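You operate a simulated robot arm through the tools that you are given. There is no shell and no other tool.

The job below is to be done with a simulated robot arm. You get a single attempt, and the scene is never put back.

JOB
Dry the wet yellow block in the dryer, then switch it off.
Fine: stand it on a pad and turn it under the hood, where it stays.
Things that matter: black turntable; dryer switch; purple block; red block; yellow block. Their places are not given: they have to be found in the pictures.

It is judged by the outcome, as a careful person would: the job done as asked, and still so three seconds after it is handed in. It fails if anything else is knocked over, pushed out of place, dropped, spilled or broken.

ROBOT AND FRAMES
A 7-joint arm with a two-finger parallel gripper, fixed in place. Base frame: the origin is at the foot of the arm, x ahead of it, y to its left, z up; the work surface is at about z = 0.76. Lengths are in m, angles in degrees, forces in N, time in s.
With the tool pointing down near the work surface it reaches from about 0.2 to 0.68 m from the base axis. Its first joint turns from -66.0 to 66.0 degrees. Payload 2.4 kg.
The tool frame sits at the grasp point between the pads (the TCP): z along the fingers, y along the line on which they close. The tips reach 0.03 m beyond it. Largest opening 0.094 m; finger width 0.028, thickness 0.01; the body of the gripper, 0.05 by 0.096 m, starts 0.055 m behind the TCP.
Orientation is that of the tool frame in the base frame, as a unit quaternion [x, y, z, w]. With the fingers straight down and closing along the base's y, the tool's x points along the base's -x, its y along +y and its z along -z.

CONTROLS
- The arm moves only by the tool jog_arm. Its argument "commands" is a list of rows, each a list of 3 entries, a list of its own where there are three numbers: the shift along the base's x, y, z in m, then the turn, a rotation vector about the base's x, y, z in degrees, then the gripper command, from -1 (fully open) to 1 (shut), values between in proportion. In form: [[[x, y, z], [ax, ay, az], claw], ...]. A call has 1 to 20 rows; each row is the pose to reach, as a shift and turn from the pose commanded when the call began. Each row takes 0.2 s and may step no farther than 0.05 m and 8.6 degrees from the row before; otherwise, or with a gripper value out of range, the whole call is refused. Where a pose cannot be reached the arm comes as near as it can. A force on the tool above 70 N (or 10 N above the force at the start of the call, whichever is more), or a blocked arm, ends the call early, and 0.2 s more pass. The fingers move at their own pace (about 0.153 m/s each) and stop on an object; they squeeze with about 31 N. The grip force told is the motor's: it shows also when the fingers shut on nothing. Time passes only in rows, and 0.2 s behind the last, so rows that repeat a pose let the fingers close. It gives the time, the measured TCP pose, the force on the tool (base axes), the opening and the grip force at its end, in the units of the frame above (readings bear some noise), with the torque about the TCP (base axes, N m) and any sound that the robot's microphone picked up.
- Cameras (640 x 400 px; columns grow to the right, rows downward): "scene" is fixed at [0.0418, 0.4682, 1.4583]; the picture's right is [-0.81, -0.59, 0.00], its down [-0.32, 0.44, -0.84] and it looks along [0.49, -0.68, -0.55] (base axes); focal length 328 px, centre (320, 200). "wrist" rides on the gripper at [0.076, 0.014, -0.102] in the tool frame; the picture's right is [-0.18, 0.98, 0.00], its down [-0.75, -0.14, -0.64] and it looks along [-0.63, -0.12, 0.77] (tool axes); focal length 243 px, centre (320, 200).
- get_image(camera): a new picture of that camera. It takes no simulated time.
- pixel_to_xyz(camera, pixels): for up to 12 pixels [column, row] of the newest picture of that camera ("zoom" is the newest enlarged one), the place [x, y, z] in the base frame of the surface seen there, good to about 0.002 m, but the place of the scene camera against the robot may be out by one fixed shift of up to 0.018 m in any direction. It takes no simulated time.
- inspect(camera, box): a new picture of the part [left, top, right, bottom] of that camera's present view, enlarged. It takes no simulated time.
- job_done(): hands the job in; it is judged then, once.

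Unless the task says otherwise, let go and move clear before handing in.

The tools are called after "Call:" by a JSON object that holds its "method" and its "body". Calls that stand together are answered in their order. jog_arm: Moves the arm, as the interface text tells. Its arguments: {"type":"object","properties":{"commands":{"type":"array"}},"required":["commands"]} The other tools are called the same way: get_image (camera) takes a picture; pixel_to_xyz (camera, pixels) gives the place of the surface under pixels of a picture; inspect (camera, box) takes an enlarged picture of a part of a camera's view; job_done () hands the job in.

At the start:

```text
t: 0.0
ee_pos: [0.4578, 0.0047, 1.2207]
ee_rot: [0.0, 1.0, 0.0, 0.0]
force: [1.0, -0.9, 0.0]
ft_torque: [0.01, 0.02, 0.01]
width: 0.0941
finger_force: 0.0
```

scene: 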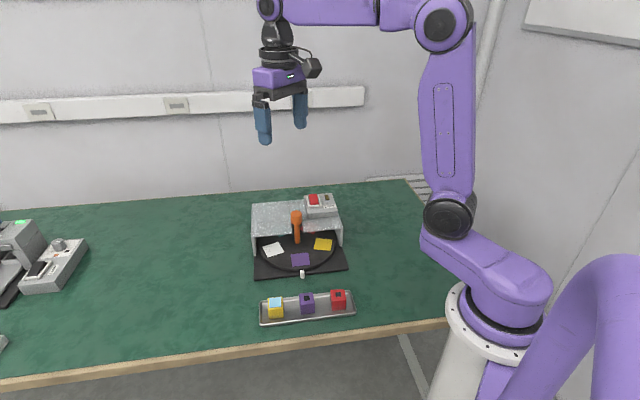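
wrist: 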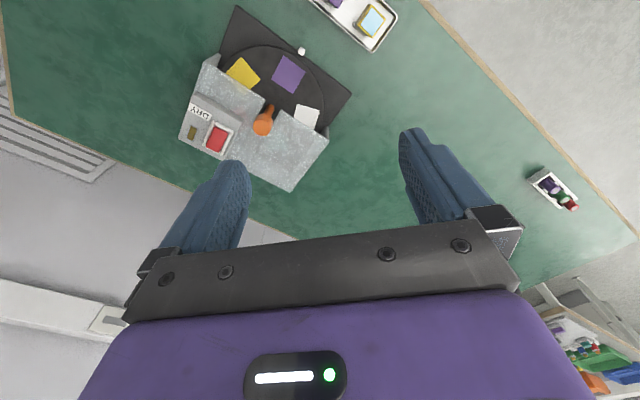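

The pictures show the dryer with a turntable (scene about 298,240), and a tray with the yellow, purple and red blocks (275,307; 307,303; 338,299). I'll enlarge both areas before moving.

Call:
{"method": "inspect", "body": {"camera": "scene", "box": [230, 180, 370, 270]}}

Call:
{"method": "inspect", "body": {"camera": "wrist", "box": [170, 0, 410, 200]}}

Call:
{"method": "pixel_to_xyz", "body": {"camera": "scene", "pixels": [[275, 301], [307, 297], [338, 293], [273, 250], [300, 260], [322, 244], [296, 216], [302, 274], [313, 200], [270, 215], [262, 323], [355, 312]]}}

Call:
{"method": "pixel_to_xyz", "body": {"camera": "wrist", "pixels": [[370, 20], [288, 74], [243, 73], [305, 117], [263, 122], [301, 51], [217, 138], [193, 132], [350, 92], [237, 8], [268, 108], [212, 62]]}}

```text
4.44 times, centred on (300, 225) of scene
```

zoom: 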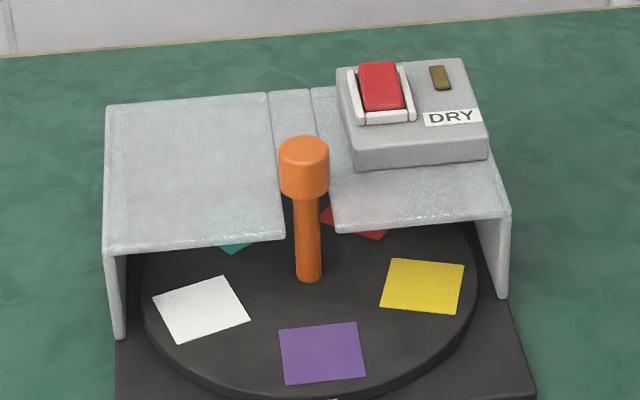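

```text
2.00 times, centred on (290, 100) of wrist
```

zoom: 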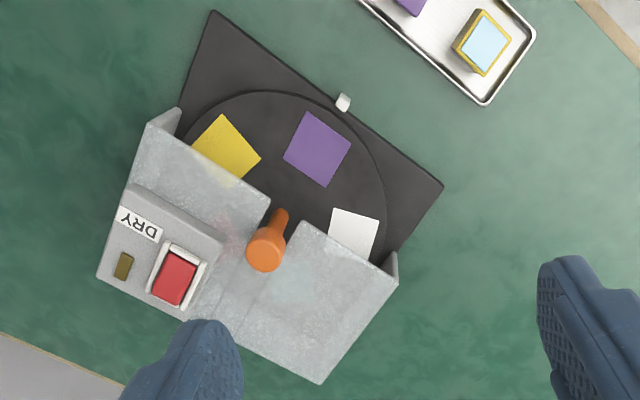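

```text
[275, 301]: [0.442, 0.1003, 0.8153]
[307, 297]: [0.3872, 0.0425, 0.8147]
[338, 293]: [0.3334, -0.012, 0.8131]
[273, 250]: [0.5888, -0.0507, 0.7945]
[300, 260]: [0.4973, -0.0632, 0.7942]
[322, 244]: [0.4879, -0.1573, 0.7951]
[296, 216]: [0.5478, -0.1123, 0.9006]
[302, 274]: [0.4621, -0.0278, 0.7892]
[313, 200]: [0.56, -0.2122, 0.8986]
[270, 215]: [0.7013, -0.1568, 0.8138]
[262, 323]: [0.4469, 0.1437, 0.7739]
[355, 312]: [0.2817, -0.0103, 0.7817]
```

```text
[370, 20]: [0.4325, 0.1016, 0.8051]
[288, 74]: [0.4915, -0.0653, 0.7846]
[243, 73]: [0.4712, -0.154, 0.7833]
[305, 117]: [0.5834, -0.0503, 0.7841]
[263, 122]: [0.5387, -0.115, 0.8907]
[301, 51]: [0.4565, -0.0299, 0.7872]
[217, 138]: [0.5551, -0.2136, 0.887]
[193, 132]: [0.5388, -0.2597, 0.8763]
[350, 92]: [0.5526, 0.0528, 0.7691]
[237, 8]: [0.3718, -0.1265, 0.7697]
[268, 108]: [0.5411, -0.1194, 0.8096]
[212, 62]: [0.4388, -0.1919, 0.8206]
```

The wrist camera sits about (-0.006, 0, -0.010) off the scene camera, so I'll trust the wrist for positions. Before moving I'll enlarge the blocks and the switch.

Call:
{"method": "inspect", "body": {"camera": "scene", "box": [250, 270, 370, 345]}}

Call:
{"method": "inspect", "body": {"camera": "scene", "box": [290, 185, 350, 225]}}

Call:
{"method": "inspect", "body": {"camera": "scene", "box": [0, 210, 100, 360]}}

Call:
{"method": "pixel_to_xyz", "body": {"camera": "wrist", "pixels": [[206, 60], [213, 70], [296, 113], [304, 113], [368, 135], [365, 130], [323, 140], [290, 185], [240, 165], [252, 93], [322, 112], [180, 138]]}}

```text
5.33 times, centred on (310, 308) of scene
```

zoom: 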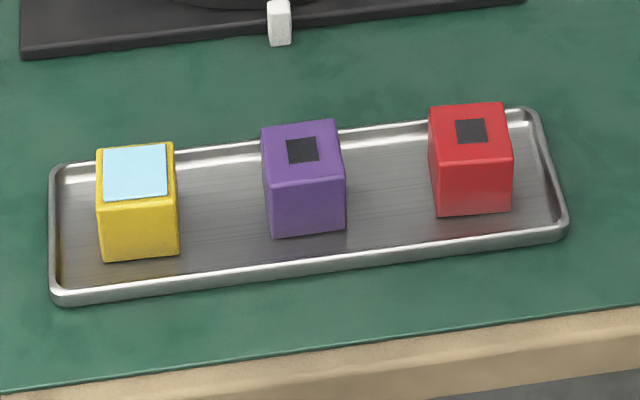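

```text
10.00 times, centred on (320, 205) of scene
```

zoom: 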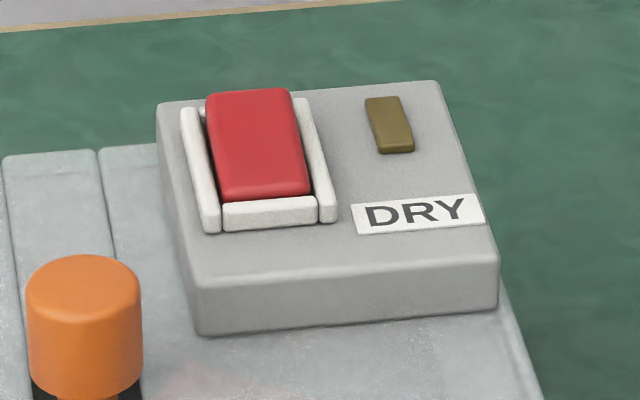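

```text
2.67 times, centred on (50, 285) of scene
```

zoom: 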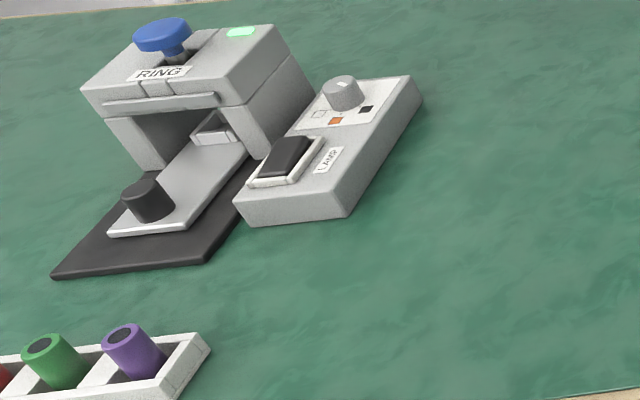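

```text
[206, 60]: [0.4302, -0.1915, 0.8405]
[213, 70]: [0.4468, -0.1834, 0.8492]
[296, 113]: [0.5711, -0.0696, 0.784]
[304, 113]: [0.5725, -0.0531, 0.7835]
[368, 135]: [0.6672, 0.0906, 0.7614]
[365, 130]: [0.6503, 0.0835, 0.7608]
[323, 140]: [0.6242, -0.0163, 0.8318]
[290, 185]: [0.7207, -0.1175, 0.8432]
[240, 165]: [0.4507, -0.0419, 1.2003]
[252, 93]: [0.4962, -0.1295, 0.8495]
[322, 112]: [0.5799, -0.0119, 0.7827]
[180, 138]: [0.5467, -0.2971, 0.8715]
```

The yellow block is the wet one (cyan film on top). It sits in the tray near (0.433, 0.102), and the tray axis runs at about 45° in xy. I'll open the gripper, go above it and yaw -44° so the fingers close along the tray axis, then look again.

Call:
{"method": "jog_arm", "body": {"commands": [[[-0.003, 0.012, -0.025], [0, 0, -5.5], -1], [[-0.007, 0.024, -0.05], [0, 0, -11], -1], [[-0.01, 0.036, -0.075], [0, 0, -16.5], -1], [[-0.014, 0.048, -0.1], [0, 0, -22], -1], [[-0.018, 0.06, -0.125], [0, 0, -27.5], -1], [[-0.021, 0.072, -0.15], [0, 0, -33], -1], [[-0.025, 0.084, -0.175], [0, 0, -38.5], -1], [[-0.028, 0.096, -0.2], [0, 0, -44], -1], [[-0.028, 0.096, -0.22], [0, 0, -44], -1]]}}

Call:
{"method": "get_image", "body": {"camera": "wrist"}}

Call:
{"method": "get_image", "body": {"camera": "scene"}}

```text
t: 2.0
ee_pos: [0.4298, 0.0995, 1.0023]
ee_rot: [0.377, 0.926, 0.0, 0.0]
force: [-0.9, 0.3, 0.1]
ft_torque: [0.03, 0.0, -0.01]
width: 0.0937
finger_force: 0.1
```

```text
taken
```

wrist: 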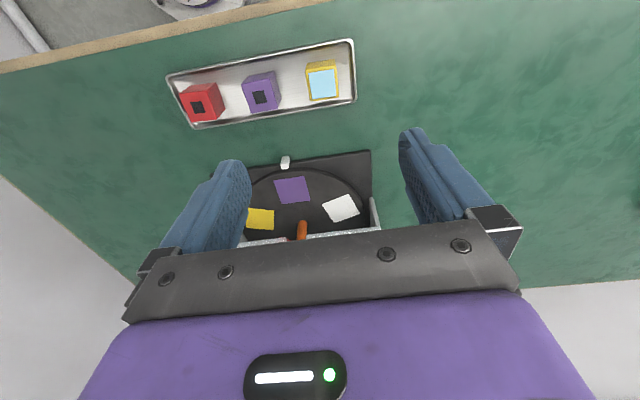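

```text
taken
```

scene: 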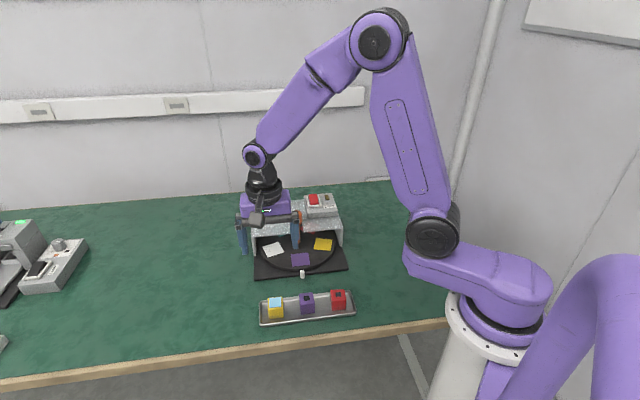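

The wrist view shows the yellow block at (322,83), its faces lined up closely with the image, and the pads below. I'll measure the block's corners and the pads.

Call:
{"method": "inspect", "body": {"camera": "wrist", "box": [240, 30, 400, 130]}}

Call:
{"method": "inspect", "body": {"camera": "wrist", "box": [230, 140, 390, 240]}}

Call:
{"method": "pixel_to_xyz", "body": {"camera": "wrist", "pixels": [[322, 83], [311, 71], [334, 68], [313, 98], [337, 96], [352, 75], [346, 75], [300, 100], [345, 92], [280, 97]]}}

Call:
{"method": "pixel_to_xyz", "body": {"camera": "wrist", "pixels": [[275, 180], [304, 177], [280, 204], [310, 201], [292, 190], [322, 205], [348, 195], [361, 213], [335, 222], [301, 235], [285, 162], [260, 220]]}}

```text
4.00 times, centred on (320, 80) of wrist
```

zoom: 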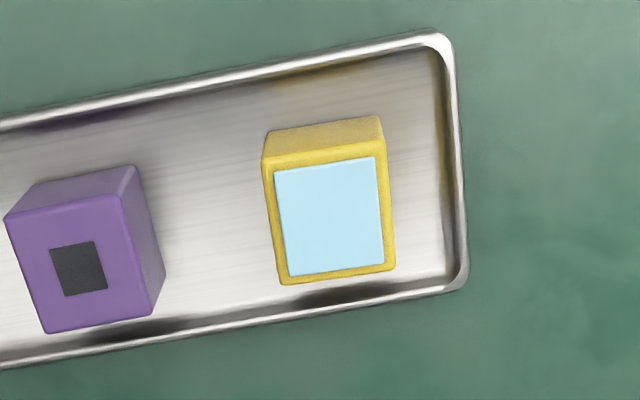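

```text
4.00 times, centred on (310, 190) of wrist
```

zoom: 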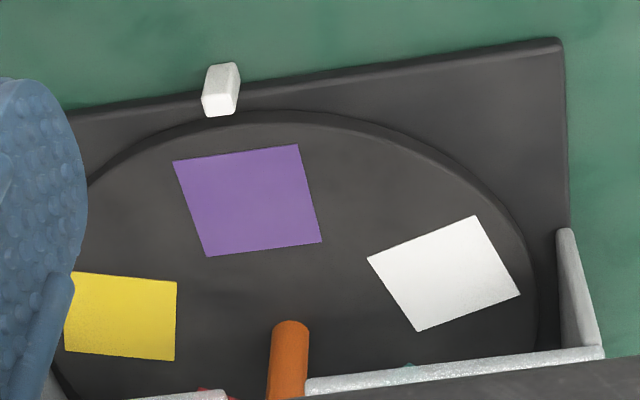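

```text
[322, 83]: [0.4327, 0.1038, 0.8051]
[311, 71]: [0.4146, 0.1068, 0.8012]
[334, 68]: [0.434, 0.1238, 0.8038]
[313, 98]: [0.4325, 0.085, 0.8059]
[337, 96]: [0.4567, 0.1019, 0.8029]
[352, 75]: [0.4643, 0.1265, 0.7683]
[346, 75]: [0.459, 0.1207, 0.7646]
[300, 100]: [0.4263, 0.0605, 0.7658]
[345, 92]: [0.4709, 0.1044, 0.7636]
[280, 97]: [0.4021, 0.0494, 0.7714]
```

```text
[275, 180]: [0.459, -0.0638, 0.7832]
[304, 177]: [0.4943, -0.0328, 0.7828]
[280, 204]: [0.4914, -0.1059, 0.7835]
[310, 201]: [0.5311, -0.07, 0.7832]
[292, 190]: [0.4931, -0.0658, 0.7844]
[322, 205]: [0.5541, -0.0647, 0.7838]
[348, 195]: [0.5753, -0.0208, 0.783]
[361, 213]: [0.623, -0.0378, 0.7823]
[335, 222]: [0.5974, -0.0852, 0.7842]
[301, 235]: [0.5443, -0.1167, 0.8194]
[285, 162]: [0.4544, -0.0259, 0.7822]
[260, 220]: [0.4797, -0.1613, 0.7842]
```

The block's top is centred near (0.4345, 0.104) at z=0.805. The tray floor is at about 0.765 and its rim at about 0.77. I'll descend to z≈0.806, which keeps the tips above the rim, with the fingers partly open, and then close.

Call:
{"method": "jog_arm", "body": {"commands": [[[0.002, 0.002, -0.03], [0, 0, -1], -0.3], [[0.004, 0.0045, -0.06], [0, 0, -2], -0.3], [[0.004, 0.0045, -0.095], [0, 0, -2], -0.3], [[0.004, 0.0045, -0.13], [0, 0, -2], -0.3], [[0.004, 0.0045, -0.155], [0, 0, -2], -0.3]]}}

Call:
{"method": "inspect", "body": {"camera": "wrist", "box": [160, 60, 480, 260]}}

Call:
{"method": "inspect", "body": {"camera": "scene", "box": [230, 250, 370, 340]}}

```text
t: 3.2
ee_pos: [0.4341, 0.1062, 0.8464]
ee_rot: [0.391, 0.92, 0.0, 0.0]
force: [0.0, 0.5, 0.0]
ft_torque: [0.0, -0.02, -0.03]
width: 0.0611
finger_force: 0.0
```

```text
2.00 times, centred on (320, 160) of wrist
```

zoom: 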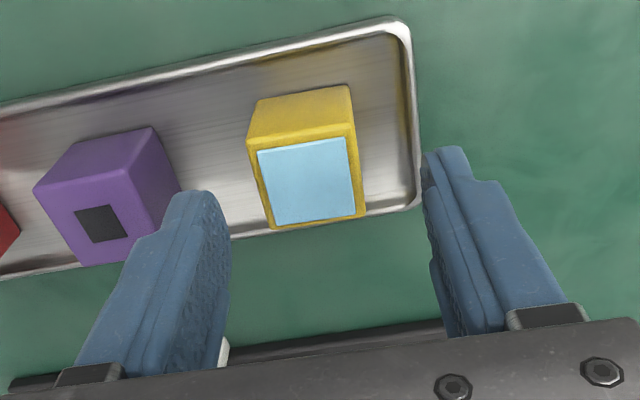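

```text
4.44 times, centred on (300, 295) of scene
```

zoom: 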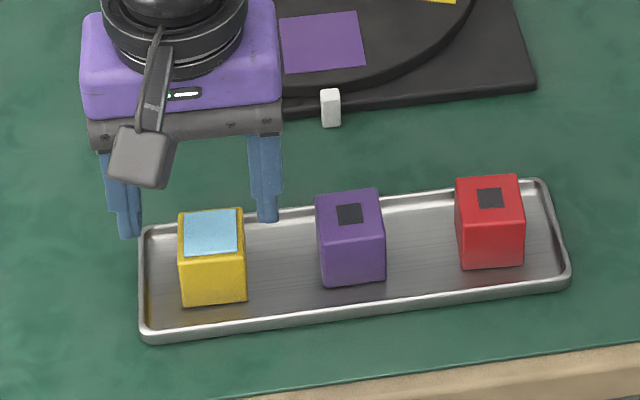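

The tips are about 1 cm above the block, with the fingers straddling it. I'll re-measure the block's top before the last descent.

Call:
{"method": "pixel_to_xyz", "body": {"camera": "zoom", "pixels": [[212, 232], [182, 214], [235, 212], [186, 252], [238, 250]]}}

Call:
{"method": "get_image", "body": {"camera": "wrist"}}

Call:
{"method": "pixel_to_xyz", "body": {"camera": "wrist", "pixels": [[313, 150], [286, 133], [336, 129], [297, 173], [341, 167], [310, 118], [340, 150], [290, 150]]}}

```text
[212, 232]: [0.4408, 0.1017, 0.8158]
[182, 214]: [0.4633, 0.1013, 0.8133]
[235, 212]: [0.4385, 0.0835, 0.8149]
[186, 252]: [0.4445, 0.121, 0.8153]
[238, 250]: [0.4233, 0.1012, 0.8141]
```

```text
taken
```

wrist: 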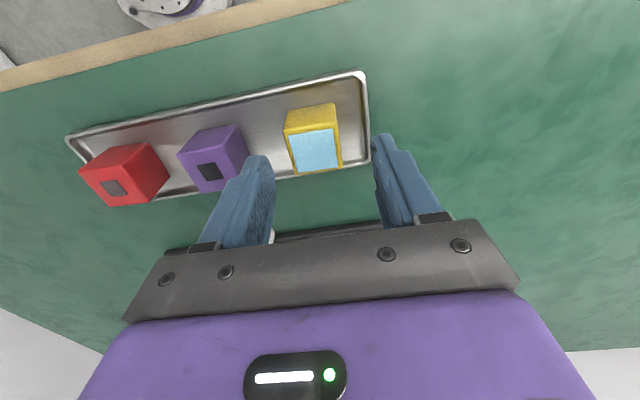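

```text
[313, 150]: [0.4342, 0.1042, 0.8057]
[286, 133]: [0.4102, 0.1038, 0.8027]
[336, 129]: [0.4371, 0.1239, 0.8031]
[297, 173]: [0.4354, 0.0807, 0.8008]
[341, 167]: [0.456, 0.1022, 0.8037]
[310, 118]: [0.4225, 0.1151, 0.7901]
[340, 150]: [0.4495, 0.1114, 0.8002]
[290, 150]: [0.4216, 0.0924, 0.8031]
```

The block's centre is at (0.4347, 0.1027), so I'll nudge 3 mm in -y, descend to z≈0.806 and grip.

Call:
{"method": "jog_arm", "body": {"commands": [[[0.0005, -0.003, -0.015], [0, 0, 0], -0.3], [[0.0005, -0.003, -0.03], [0, 0, 0], -0.3], [[0.0005, -0.003, -0.041], [0, 0, 0], -0.3], [[0.0005, -0.003, -0.041], [0, 0, 0], 0], [[0.0005, -0.003, -0.041], [0, 0, 0], 1], [[0.0005, -0.003, -0.041], [0, 0, 0], 1], [[0.0005, -0.003, -0.041], [0, 0, 0], 1]]}}

Call:
{"method": "get_image", "body": {"camera": "wrist"}}

Call:
{"method": "inspect", "body": {"camera": "scene", "box": [230, 250, 370, 340]}}

```text
t: 4.8
ee_pos: [0.4353, 0.1026, 0.8065]
ee_rot: [0.39, 0.921, 0.0, 0.001]
force: [0.6, -1.6, 13.7]
ft_torque: [-0.01, 0.11, -0.02]
width: 0.0352
finger_force: 31.2
```

```text
taken
```

wrist: 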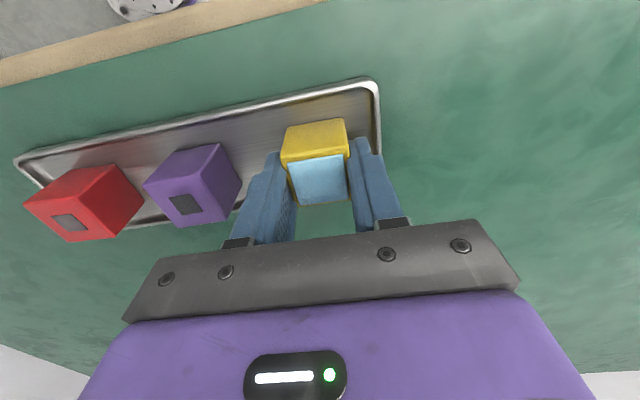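

```text
4.44 times, centred on (300, 295) of scene
```

zoom: 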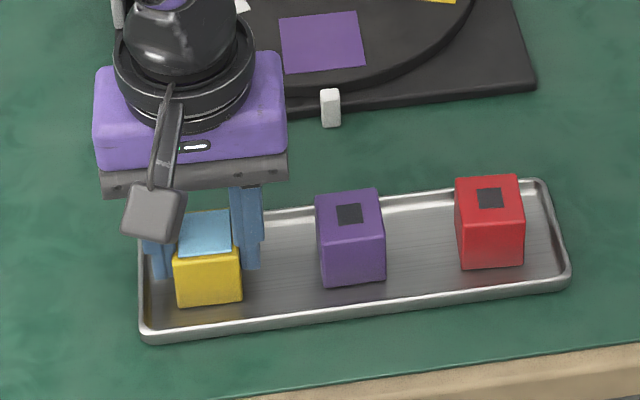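

The grip holds at width 0.035. I'll lift, carry the block over the purple pad (centre about 0.494, -0.068), and stop above it to check.

Call:
{"method": "jog_arm", "body": {"commands": [[[0, 0, 0.015], [0, 0, 0], 1], [[0, 0, 0.04], [0, 0, 0], 1], [[0, 0, 0.07], [0, 0, 0], 1], [[0.006, -0.017, 0.08], [0, 0, 0], 1], [[0.016, -0.045, 0.08], [0, 0, 0], 1], [[0.026, -0.075, 0.08], [0, 0, 0], 1], [[0.036, -0.105, 0.08], [0, 0, 0], 1], [[0.046, -0.135, 0.08], [0, 0, 0], 1], [[0.055, -0.16, 0.08], [0, 0, 0], 1], [[0.0585, -0.1705, 0.07], [0, 0, 0], 1], [[0.0585, -0.1705, 0.05], [0, 0, 0], 1]]}}

Call:
{"method": "get_image", "body": {"camera": "wrist"}}

Call:
{"method": "inspect", "body": {"camera": "scene", "box": [230, 180, 370, 270]}}

```text
t: 7.2
ee_pos: [0.4932, -0.0711, 0.8563]
ee_rot: [0.391, 0.92, 0.0, 0.0]
force: [0.2, 0.2, -1.5]
ft_torque: [0.0, 0.01, 0.01]
width: 0.0351
finger_force: 31.1
```

```text
taken
```

wrist: 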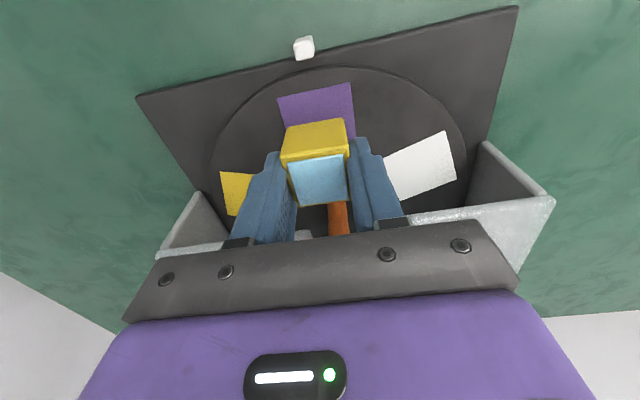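

```text
4.44 times, centred on (300, 225) of scene
```

zoom: 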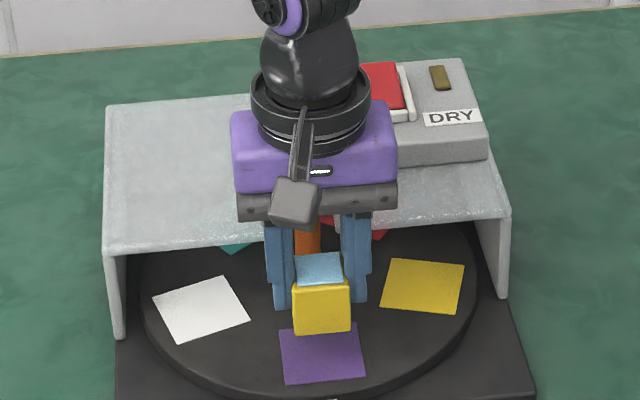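

The block hangs about 3 cm above the purple pad, whose visible corners are near (277,99) and (350,83). I'll measure the pad and knob from here.

Call:
{"method": "pixel_to_xyz", "body": {"camera": "wrist", "pixels": [[278, 99], [349, 84], [354, 134], [281, 130], [382, 158], [444, 132], [455, 177], [401, 199], [340, 215], [222, 172], [303, 47], [320, 110]]}}

Call:
{"method": "pixel_to_xyz", "body": {"camera": "zoom", "pixels": [[280, 330], [357, 323], [366, 375], [286, 383], [323, 355], [153, 300], [228, 277], [249, 322], [181, 341], [393, 259], [464, 265], [459, 313]]}}

```text
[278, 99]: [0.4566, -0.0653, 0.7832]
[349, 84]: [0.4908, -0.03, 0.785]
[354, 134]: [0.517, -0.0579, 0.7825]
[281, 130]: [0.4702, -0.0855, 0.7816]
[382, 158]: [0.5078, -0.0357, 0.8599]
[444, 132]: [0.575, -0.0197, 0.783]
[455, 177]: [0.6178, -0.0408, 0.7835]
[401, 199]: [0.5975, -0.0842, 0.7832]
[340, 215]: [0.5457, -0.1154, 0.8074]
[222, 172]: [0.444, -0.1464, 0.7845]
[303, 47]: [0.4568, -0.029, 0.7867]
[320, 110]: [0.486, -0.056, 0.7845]
```

```text
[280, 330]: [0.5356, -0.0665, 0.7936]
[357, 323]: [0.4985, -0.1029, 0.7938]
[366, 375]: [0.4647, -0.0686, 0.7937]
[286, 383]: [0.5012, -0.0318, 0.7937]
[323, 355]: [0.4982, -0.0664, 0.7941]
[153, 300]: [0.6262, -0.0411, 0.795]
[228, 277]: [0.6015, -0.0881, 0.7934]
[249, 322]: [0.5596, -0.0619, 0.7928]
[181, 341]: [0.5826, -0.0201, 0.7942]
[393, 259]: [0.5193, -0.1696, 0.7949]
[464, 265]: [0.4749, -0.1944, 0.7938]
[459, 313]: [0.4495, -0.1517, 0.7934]
```

The pad's centre is at (0.494, -0.068) and the turntable axis is near (0.550, -0.124). I'll shift slightly and lower until the block almost touches.

Call:
{"method": "jog_arm", "body": {"commands": [[[0.001, 0.003, -0.01], [0, 0, 0], 1], [[0.001, 0.003, -0.02], [0, 0, 0], 1], [[0.001, 0.003, -0.026], [0, 0, 0], 1], [[0.001, 0.003, -0.028], [0, 0, 0], 1], [[0.001, 0.003, -0.029], [0, 0, 0], 1], [[0.001, 0.003, -0.029], [0, 0, 0], 1]]}}

Call:
{"method": "inspect", "body": {"camera": "scene", "box": [265, 215, 335, 260]}}

```text
t: 8.6
ee_pos: [0.4943, -0.0656, 0.8268]
ee_rot: [0.391, 0.92, 0.001, 0.0]
force: [-0.8, 0.0, -1.1]
ft_torque: [0.01, 0.03, 0.01]
width: 0.0352
finger_force: 30.4
```

```text
8.89 times, centred on (300, 238) of scene
```

zoom: 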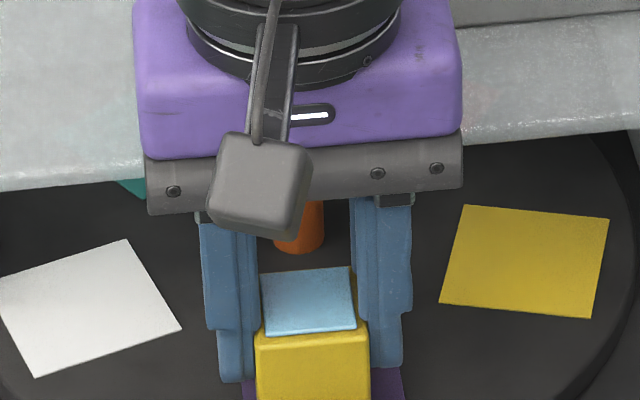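

No contact yet (force still -1 N). I'll step down 1 mm at a time.

Call:
{"method": "jog_arm", "body": {"commands": [[[0, -0.0015, -0.001], [0, 0, 0], 1], [[0, -0.0015, -0.0015], [0, 0, 0], 1], [[0, -0.0015, -0.0015], [0, 0, 0], 1]]}}

Call:
{"method": "inspect", "body": {"camera": "scene", "box": [265, 230, 335, 275]}}

```text
t: 9.4
ee_pos: [0.4959, -0.0675, 0.8266]
ee_rot: [0.391, 0.92, 0.0, 0.0]
force: [0.3, 0.6, -1.1]
ft_torque: [0.0, 0.0, 0.03]
width: 0.0349
finger_force: 30.9
```

```text
8.89 times, centred on (300, 252) of scene
```

zoom: 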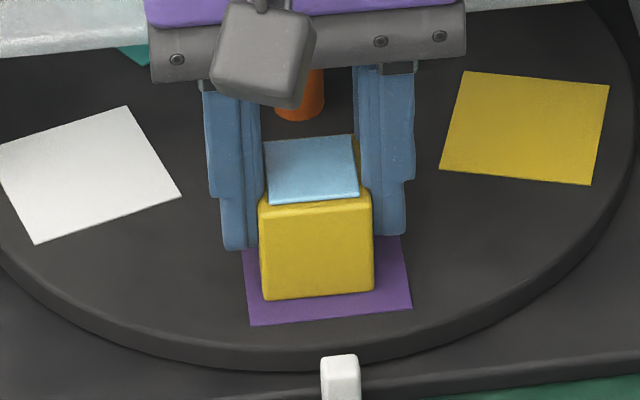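

The block looks just above the pad and a few mm to the left of its centre in the view. I'll shift back about 3 mm along the tool axis and keep lowering.

Call:
{"method": "jog_arm", "body": {"commands": [[[-0.0022, -0.0022, 0], [0, 0, 0], 1], [[-0.0022, -0.0022, -0.001], [0, 0, 0], 1], [[-0.0022, -0.0022, -0.002], [0, 0, 0], 1], [[-0.0022, -0.0022, -0.002], [0, 0, 0], 1]]}}

Call:
{"method": "inspect", "body": {"camera": "scene", "box": [265, 230, 335, 275]}}

```text
t: 10.4
ee_pos: [0.4926, -0.0696, 0.8247]
ee_rot: [0.391, 0.921, -0.001, 0.0]
force: [-5.5, 2.5, 20.1]
ft_torque: [0.05, 0.26, -0.15]
width: 0.035
finger_force: 31.1
```

```text
8.89 times, centred on (300, 252) of scene
```

zoom: 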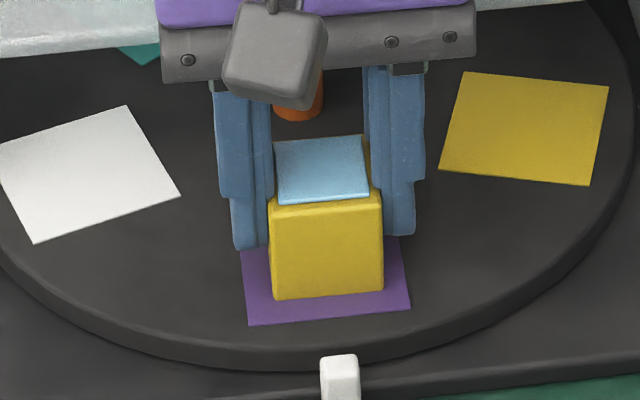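

The block now presses on the pad at 20 N and sits centred. I'll ease off slightly, open, and lift away.

Call:
{"method": "jog_arm", "body": {"commands": [[[0, 0, 0.0007], [0, 0, 0], 1], [[0, 0, 0.0008], [0, 0, 0], 0.1], [[0, 0, 0.0008], [0, 0, 0], -0.3], [[0, 0, 0.0008], [0, 0, 0], -0.3], [[0, 0, 0.015], [0, 0, 0], -0.3], [[0, 0, 0.04], [0, 0, 0], -0.3], [[0, 0, 0.08], [0, 0, 0], -0.3], [[-0.02, 0.02, 0.12], [0, 0, 0], -0.3], [[-0.03, 0.03, 0.15], [0, 0, 0], -0.3]]}}

Call:
{"method": "get_image", "body": {"camera": "wrist"}}

Call:
{"method": "inspect", "body": {"camera": "scene", "box": [230, 180, 370, 270]}}

```text
t: 12.4
ee_pos: [0.4628, -0.039, 0.9733]
ee_rot: [0.391, 0.921, 0.001, -0.001]
force: [0.5, 0.3, -0.3]
ft_torque: [-0.01, -0.03, 0.02]
width: 0.061
finger_force: 0.0
```

```text
taken
```

wrist: 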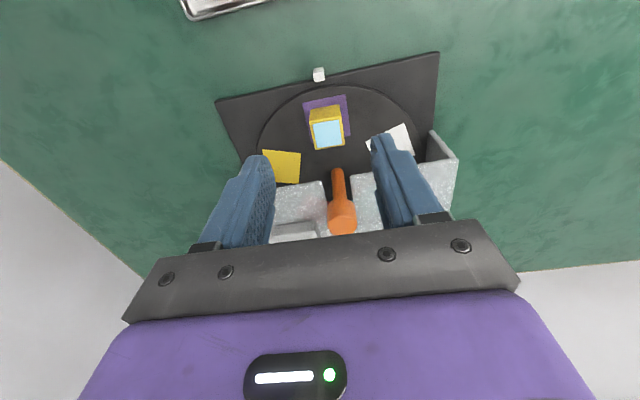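

```text
4.44 times, centred on (300, 225) of scene
```

zoom: 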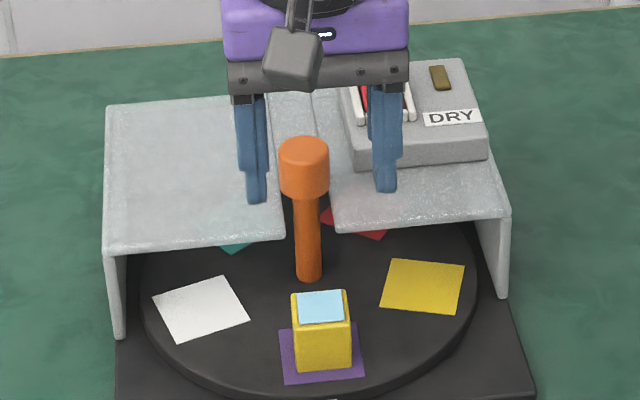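

The block stands on the purple pad. Next is the orange knob (scene zoom cap around 303,150), so I'll measure it.

Call:
{"method": "pixel_to_xyz", "body": {"camera": "zoom", "pixels": [[303, 150], [303, 140], [303, 160], [284, 150], [323, 150], [303, 185], [303, 196], [306, 230], [308, 270], [340, 140], [345, 165], [320, 120]]}}

Call:
{"method": "pixel_to_xyz", "body": {"camera": "wrist", "pixels": [[341, 225], [341, 205], [339, 185], [339, 175], [355, 220], [328, 220], [326, 135], [305, 100], [345, 97], [365, 200], [310, 200], [295, 230]]}}

Call:
{"method": "inspect", "body": {"camera": "wrist", "box": [240, 60, 480, 240]}}

```text
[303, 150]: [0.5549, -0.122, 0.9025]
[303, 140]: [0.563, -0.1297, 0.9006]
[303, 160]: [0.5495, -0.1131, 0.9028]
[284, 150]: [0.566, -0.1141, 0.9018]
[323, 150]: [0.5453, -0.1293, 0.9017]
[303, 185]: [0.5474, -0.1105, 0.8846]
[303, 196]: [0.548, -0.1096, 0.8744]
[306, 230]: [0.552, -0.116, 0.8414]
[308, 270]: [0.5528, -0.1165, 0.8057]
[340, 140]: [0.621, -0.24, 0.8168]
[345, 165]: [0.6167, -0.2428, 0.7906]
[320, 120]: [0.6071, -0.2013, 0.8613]
```

```text
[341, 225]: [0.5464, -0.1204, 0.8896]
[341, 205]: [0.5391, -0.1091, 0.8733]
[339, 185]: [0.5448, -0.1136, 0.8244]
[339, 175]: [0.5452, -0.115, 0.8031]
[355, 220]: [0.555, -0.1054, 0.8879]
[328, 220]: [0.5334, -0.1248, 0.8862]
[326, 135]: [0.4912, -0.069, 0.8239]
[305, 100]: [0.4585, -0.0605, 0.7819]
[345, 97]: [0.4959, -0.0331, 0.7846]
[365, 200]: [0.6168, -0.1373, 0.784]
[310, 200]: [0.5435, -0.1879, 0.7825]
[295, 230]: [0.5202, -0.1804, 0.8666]
```

```text
2.22 times, centred on (360, 150) of wrist
```

zoom: 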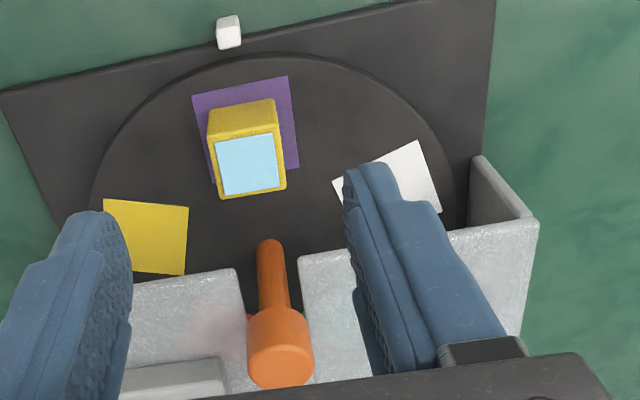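

The knob axis is about (0.549, -0.122), with the cap running from z≈0.862 to 0.891 and the hood top at 0.849. I'll go above it and yaw another -40° so a large positive turn is available.

Call:
{"method": "jog_arm", "body": {"commands": [[[0.011, -0.01, 0], [0, 0, -5], -0.3], [[0.022, -0.02, 0], [0, 0, -10], -0.3], [[0.033, -0.03, 0], [0, 0, -15], -0.3], [[0.044, -0.04, 0], [0, 0, -20], -0.3], [[0.055, -0.05, 0], [0, 0, -25], -0.3], [[0.066, -0.06, 0], [0, 0, -30], -0.3], [[0.077, -0.072, 0], [0, 0, -35], -0.3], [[0.086, -0.083, 0], [0, 0, -40], -0.3], [[0.086, -0.083, -0.01], [0, 0, -40], -0.3]]}}

Call:
{"method": "get_image", "body": {"camera": "wrist"}}

Call:
{"method": "inspect", "body": {"camera": "scene", "box": [230, 180, 370, 270]}}

```text
t: 14.4
ee_pos: [0.5497, -0.1229, 0.9628]
ee_rot: [0.683, 0.731, 0.0, 0.0]
force: [-0.2, -0.1, 0.1]
ft_torque: [0.0, 0.01, 0.0]
width: 0.0611
finger_force: 0.0
```

```text
taken
```

wrist: 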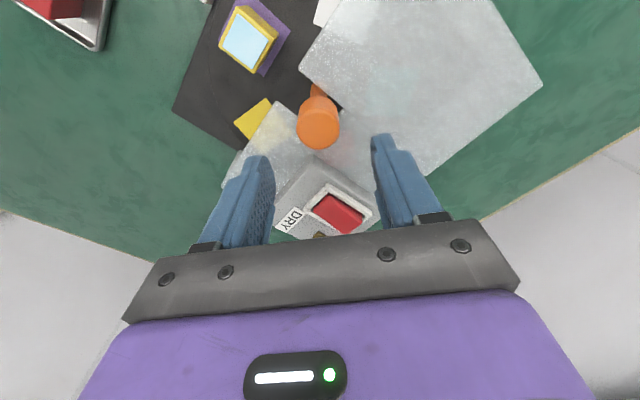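

```text
4.44 times, centred on (300, 225) of scene
```

zoom: 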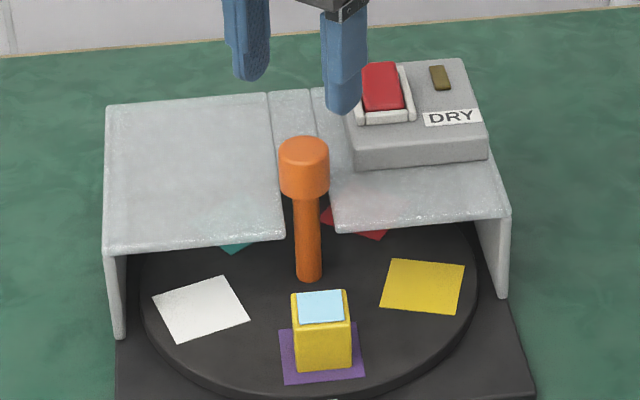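

Call:
{"method": "inspect", "body": {"camera": "wrist", "box": [200, 60, 440, 240]}}

Call:
{"method": "pixel_to_xyz", "body": {"camera": "wrist", "pixels": [[319, 129], [319, 112], [319, 145], [303, 128], [335, 128], [345, 160], [307, 168], [276, 200], [338, 212], [318, 198], [360, 215], [345, 200]]}}

```text
2.22 times, centred on (320, 150) of wrist
```

zoom: 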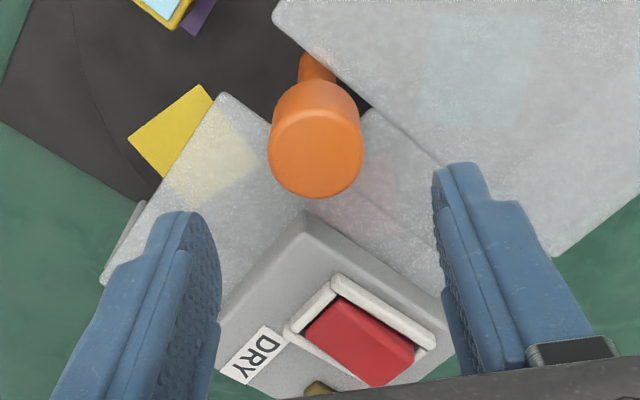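

```text
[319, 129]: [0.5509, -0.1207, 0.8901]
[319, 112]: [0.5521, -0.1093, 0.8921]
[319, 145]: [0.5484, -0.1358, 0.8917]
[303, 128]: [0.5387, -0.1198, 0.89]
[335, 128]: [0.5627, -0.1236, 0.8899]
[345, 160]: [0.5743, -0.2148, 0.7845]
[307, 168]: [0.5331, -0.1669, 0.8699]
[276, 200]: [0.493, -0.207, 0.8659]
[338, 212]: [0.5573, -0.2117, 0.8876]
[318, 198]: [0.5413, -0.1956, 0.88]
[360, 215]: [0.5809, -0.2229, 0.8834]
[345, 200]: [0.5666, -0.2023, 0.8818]
```

The cap centre is (0.5505, -0.1223), and the nearest switch-box corner is 47 mm away, so the partly open fingers clear it. I'll descend to z≈0.886 (tips 7 mm above the hood) and grip the cap.

Call:
{"method": "jog_arm", "body": {"commands": [[[0.001, 0.0005, -0.02], [0, 0, 0], -0.3], [[0.001, 0.0005, -0.04], [0, 0, 0], -0.3], [[0.001, 0.0005, -0.06], [0, 0, 0], -0.3], [[0.001, 0.0005, -0.0755], [0, 0, 0], -0.3], [[0.001, 0.0005, -0.0755], [0, 0, 0], 0.2], [[0.001, 0.0005, -0.0755], [0, 0, 0], 1], [[0.001, 0.0005, -0.0755], [0, 0, 0], 1], [[0.001, 0.0005, -0.0755], [0, 0, 0], 1]]}}

Call:
{"method": "get_image", "body": {"camera": "wrist"}}

Call:
{"method": "inspect", "body": {"camera": "scene", "box": [230, 180, 370, 270]}}

```text
t: 16.2
ee_pos: [0.5485, -0.1223, 0.8871]
ee_rot: [0.683, 0.731, -0.001, -0.002]
force: [-13.7, 0.4, 2.4]
ft_torque: [0.31, -0.41, -0.03]
width: 0.034
finger_force: 45.6
```

```text
taken
```

wrist: 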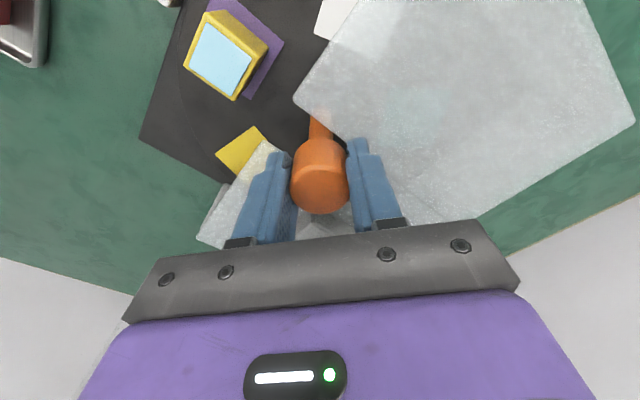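

```text
4.44 times, centred on (300, 225) of scene
```

zoom: 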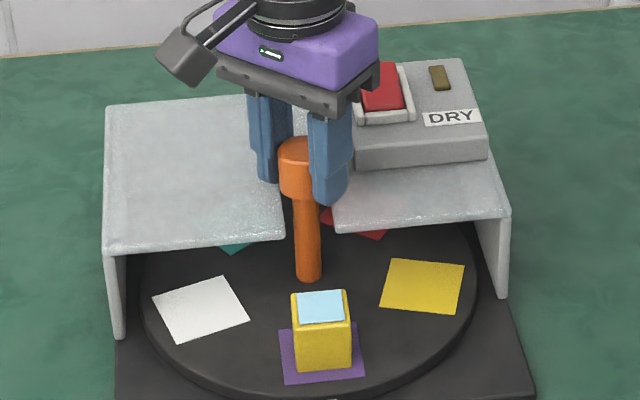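

The cap is gripped (width 0.034) with a side force of -13.7 N, which means I'm about 2 mm off its centre in x. I'll shift -2 mm to relax and try a slow +20° turn, then check the table and block.

Call:
{"method": "jog_arm", "body": {"commands": [[[-0.001, 0, 0], [0, 0, 0], 1], [[-0.002, 0, 0], [0, 0, 0], 1], [[-0.002, 0, 0], [0, 0, 2], 1], [[-0.002, 0, 0], [0, 0, 5], 1], [[-0.002, 0, 0], [0, 0, 9], 1], [[-0.002, 0, 0], [0, 0, 13], 1], [[-0.002, 0, 0], [0, 0, 17], 1], [[-0.002, 0, 0], [0, 0, 19], 1], [[-0.002, 0, 0], [0, 0, 20], 1], [[-0.002, 0, 0], [0, 0, 20], 1]]}}

Call:
{"method": "inspect", "body": {"camera": "scene", "box": [230, 180, 370, 270]}}

```text
t: 18.4
ee_pos: [0.548, -0.1214, 0.8876]
ee_rot: [0.545, 0.839, 0.0, 0.0]
force: [1.7, -0.6, -18.5]
ft_torque: [-0.51, -0.94, 0.04]
width: 0.034
finger_force: 44.6
```

```text
4.44 times, centred on (300, 225) of scene
```

zoom: 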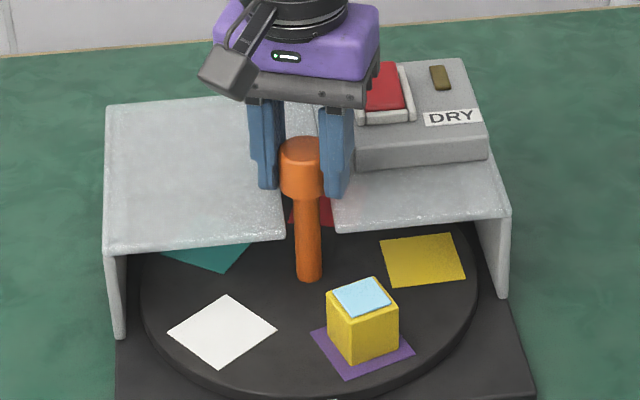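

The table turns and the block rides along. A slight downward pull (-18 N) shows, so I'll lower 1 mm and continue +90° slowly.

Call:
{"method": "jog_arm", "body": {"commands": [[[0, 0, -0.001], [0, 0, 2], 1], [[0, 0, -0.001], [0, 0, 6], 1], [[0, 0, -0.001], [0, 0, 11], 1], [[0, 0, -0.001], [0, 0, 16], 1], [[0, 0, -0.001], [0, 0, 21], 1], [[0, 0, -0.001], [0, 0, 26], 1], [[0, 0, -0.001], [0, 0, 31], 1], [[0, 0, -0.001], [0, 0, 36], 1], [[0, 0, -0.001], [0, 0, 41], 1], [[0, 0, -0.001], [0, 0, 46], 1], [[0, 0, -0.001], [0, 0, 51], 1], [[0, 0, -0.001], [0, 0, 56], 1], [[0, 0, -0.001], [0, 0, 61], 1], [[0, 0, -0.001], [0, 0, 66], 1], [[0, 0, -0.001], [0, 0, 71], 1], [[0, 0, -0.001], [0, 0, 76], 1], [[0, 0, -0.001], [0, 0, 81], 1], [[0, 0, -0.001], [0, 0, 86], 1], [[0, 0, -0.001], [0, 0, 89], 1], [[0, 0, -0.001], [0, 0, 90], 1]]}}

Call:
{"method": "inspect", "body": {"camera": "scene", "box": [230, 180, 370, 270]}}

Call:
{"method": "get_image", "body": {"camera": "wrist"}}

```text
t: 22.6
ee_pos: [0.5471, -0.1243, 0.8881]
ee_rot: [-0.207, 0.978, 0.0, 0.0]
force: [-13.1, -18.6, 30.9]
ft_torque: [0.04, 1.17, -0.04]
width: 0.0338
finger_force: 45.4
```

```text
4.44 times, centred on (300, 225) of scene
```

zoom: 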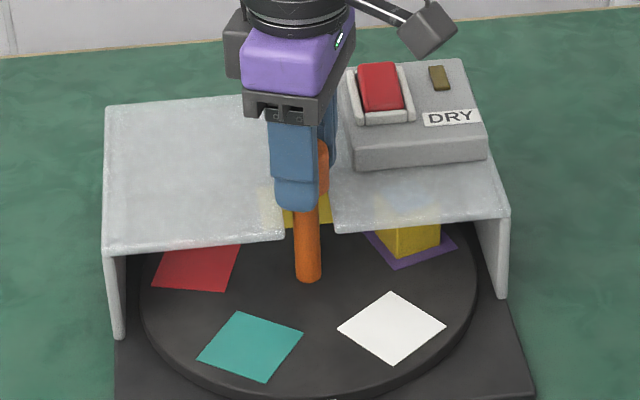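

```text
taken
```

wrist: 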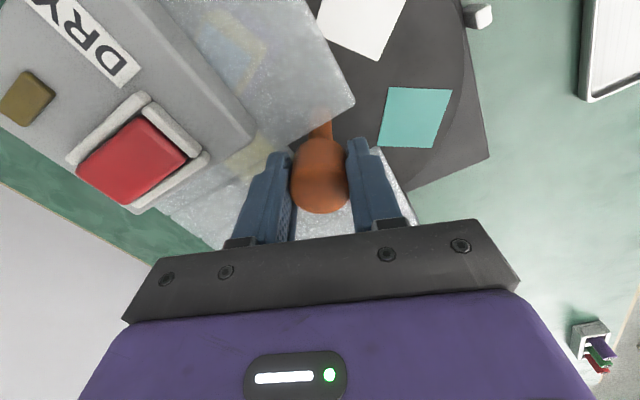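

The table has turned about 110° and the block is going under the hood, still upright. The side forces have grown (-13, -19, 31), so I'll relax the position first and read them again with a small turn.

Call:
{"method": "jog_arm", "body": {"commands": [[[-0.001, -0.0015, 0.001], [0, 0, 0], 1], [[-0.001, -0.0015, 0.0015], [0, 0, 2], 1], [[-0.001, -0.0015, 0.0015], [0, 0, 5], 1], [[-0.001, -0.0015, 0.0015], [0, 0, 10], 1], [[-0.001, -0.0015, 0.0015], [0, 0, 10], 1]]}}

```text
t: 23.8
ee_pos: [0.5459, -0.1251, 0.8884]
ee_rot: [-0.291, 0.957, -0.001, 0.001]
force: [6.8, -23.0, -10.6]
ft_torque: [0.8, -0.79, -0.07]
width: 0.034
finger_force: 44.7
```

The force pattern suggests I hold the cap about 3 mm off-centre, with the true axis near (0.548, -0.125). I'll correct for that while turning another +30°.

Call:
{"method": "jog_arm", "body": {"commands": [[[-0.0003, -0.001, 0], [0, 0, 0], 1], [[-0.0003, -0.0017, 0], [0, 0, 2], 1], [[0, -0.002, 0], [0, 0, 6], 1], [[0.0003, -0.0022, 0], [0, 0, 11], 1], [[0.0007, -0.0025, 0], [0, 0, 16], 1], [[0.001, -0.0026, 0], [0, 0, 21], 1], [[0.0012, -0.0028, 0], [0, 0, 26], 1], [[0.0014, -0.003, 0], [0, 0, 30], 1], [[0.0014, -0.003, 0], [0, 0, 30], 1]]}}

Call:
{"method": "inspect", "body": {"camera": "scene", "box": [230, 180, 370, 270]}}

```text
t: 25.8
ee_pos: [0.5475, -0.126, 0.8869]
ee_rot: [-0.53, 0.848, 0.002, -0.002]
force: [-7.9, -0.8, -9.2]
ft_torque: [-0.53, -0.55, 0.01]
width: 0.0336
finger_force: 45.3
```

```text
4.44 times, centred on (300, 225) of scene
```

zoom: 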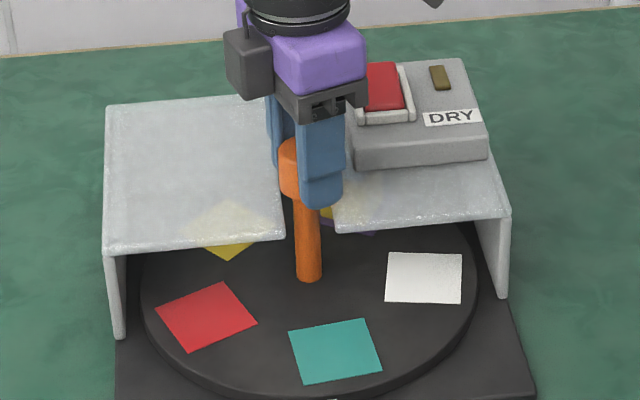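

Forces are low again, the table has turned about 150° and the block is well under the hood. Another +30° puts it at the back centre.

Call:
{"method": "jog_arm", "body": {"commands": [[[-0.0003, 0, 0.0005], [0, 0, 2], 1], [[-0.0002, -0.0002, 0.0005], [0, 0, 6], 1], [[0, -0.0003, 0.0005], [0, 0, 11], 1], [[0.0003, -0.0005, 0.0005], [0, 0, 16], 1], [[0.0006, -0.0005, 0.0005], [0, 0, 21], 1], [[0.0009, -0.0006, 0.0005], [0, 0, 26], 1], [[0.001, -0.0006, 0.0005], [0, 0, 30], 1], [[0.001, -0.0006, 0.0005], [0, 0, 30], 1]]}}

Call:
{"method": "inspect", "body": {"camera": "scene", "box": [230, 180, 370, 270]}}

Call:
{"method": "get_image", "body": {"camera": "wrist"}}

```text
t: 27.6
ee_pos: [0.5484, -0.1252, 0.8875]
ee_rot: [0.732, -0.681, -0.002, 0.0]
force: [-2.4, 9.6, -29.3]
ft_torque: [-0.01, -0.51, 0.01]
width: 0.0339
finger_force: 45.1
```

```text
4.44 times, centred on (300, 225) of scene
```

zoom: 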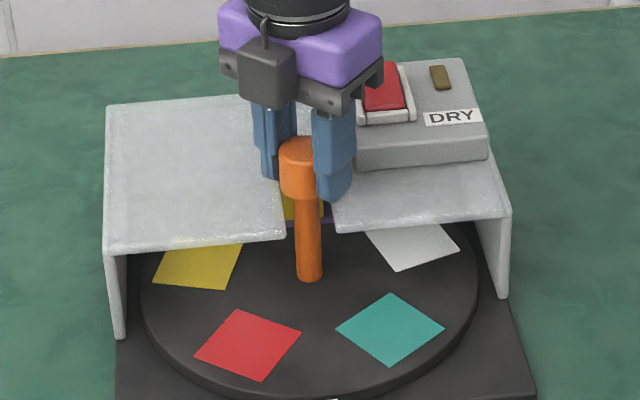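

```text
taken
```

wrist: 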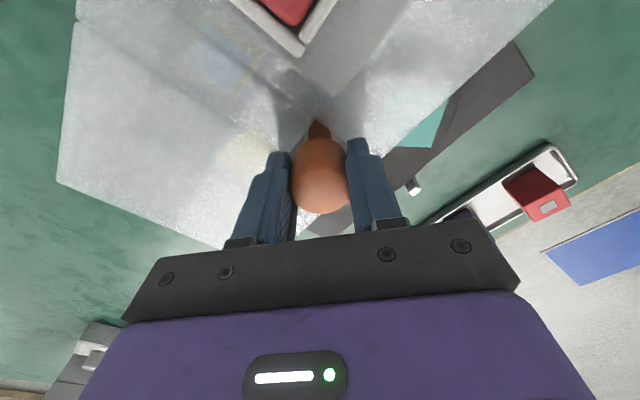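

The block is now behind the post, centred under the hood. I'll ease the load, open a little, rise straight up, and look.

Call:
{"method": "jog_arm", "body": {"commands": [[[0, 0.0005, -0.0007], [0, 0, 0], 1], [[0, 0.0005, -0.0007], [0, 0, 0], 0.3], [[0, 0.0005, -0.0007], [0, 0, 0], -0.2], [[0, 0.0005, -0.0007], [0, 0, 0], -0.2], [[0, 0, 0.015], [0, 0, 0], -0.2], [[0, 0, 0.04], [0, 0, 0], -0.2], [[0, 0, 0.08], [0, 0, 0], -0.2], [[0, 0, 0.12], [0, 0, 0], -0.2]]}}

Call:
{"method": "inspect", "body": {"camera": "scene", "box": [230, 180, 370, 270]}}

Call:
{"method": "get_image", "body": {"camera": "wrist"}}

```text
t: 29.4
ee_pos: [0.5486, -0.1256, 1.0092]
ee_rot: [0.731, -0.682, 0.0, 0.0]
force: [-0.2, 0.1, 0.3]
ft_torque: [0.01, 0.02, 0.01]
width: 0.0562
finger_force: 0.0
```

```text
4.44 times, centred on (300, 225) of scene
```

zoom: 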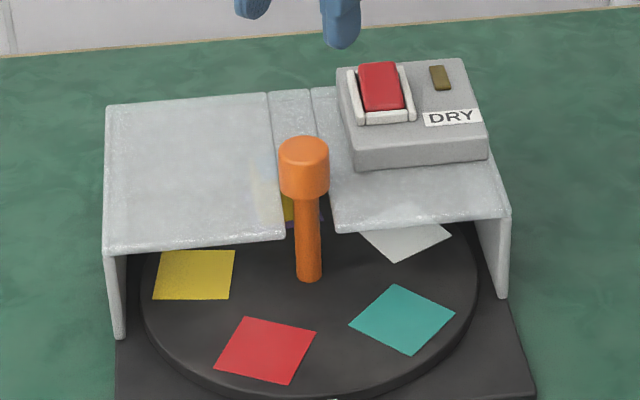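

```text
taken
```

wrist: 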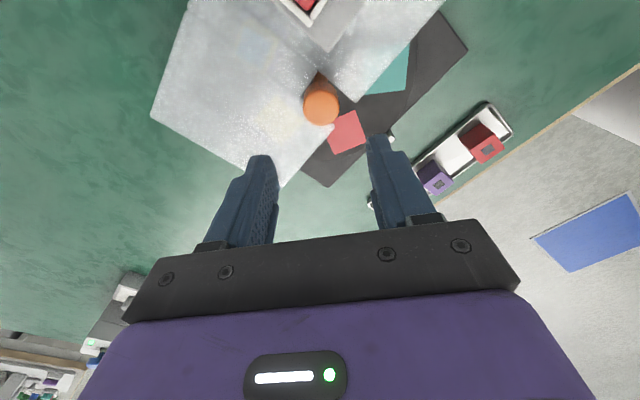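

Released cleanly. The table crept a few degrees on release, so I'll measure the pad positions to know where the block is, and take a closer look at the switch.

Call:
{"method": "pixel_to_xyz", "body": {"camera": "zoom", "pixels": [[265, 350], [402, 320], [195, 275], [288, 210], [380, 85], [367, 68], [397, 105], [370, 115], [410, 75], [440, 78], [350, 120], [415, 120]]}}

Call:
{"method": "inspect", "body": {"camera": "scene", "box": [297, 187, 343, 217]}}

Call:
{"method": "inspect", "body": {"camera": "scene", "box": [275, 210, 325, 242]}}

```text
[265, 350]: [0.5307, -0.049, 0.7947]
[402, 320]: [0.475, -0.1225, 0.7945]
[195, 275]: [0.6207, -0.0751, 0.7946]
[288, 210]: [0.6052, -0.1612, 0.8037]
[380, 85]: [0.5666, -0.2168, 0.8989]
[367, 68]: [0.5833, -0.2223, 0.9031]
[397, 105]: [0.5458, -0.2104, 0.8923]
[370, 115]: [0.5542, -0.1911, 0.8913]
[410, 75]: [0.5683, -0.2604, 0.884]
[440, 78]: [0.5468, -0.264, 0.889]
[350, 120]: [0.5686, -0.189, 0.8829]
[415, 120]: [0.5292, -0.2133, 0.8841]
```

```text
13.33 times, centred on (320, 202) of scene
```

zoom: 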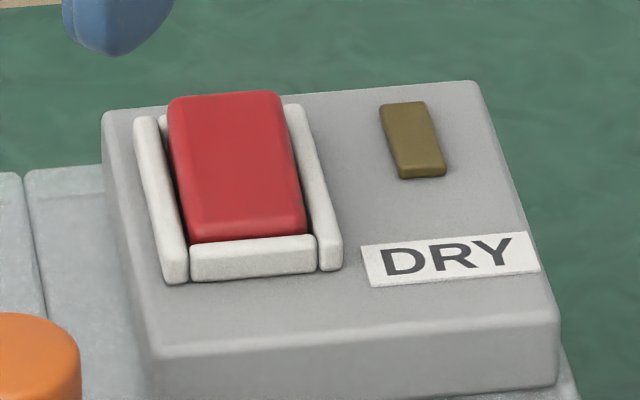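

```text
12.50 times, centred on (300, 226) of scene
```

zoom: 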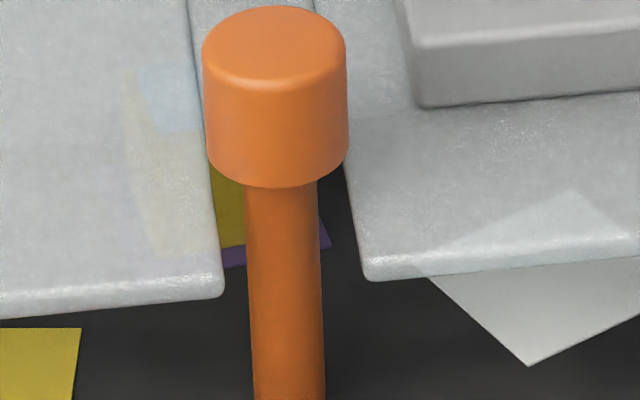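

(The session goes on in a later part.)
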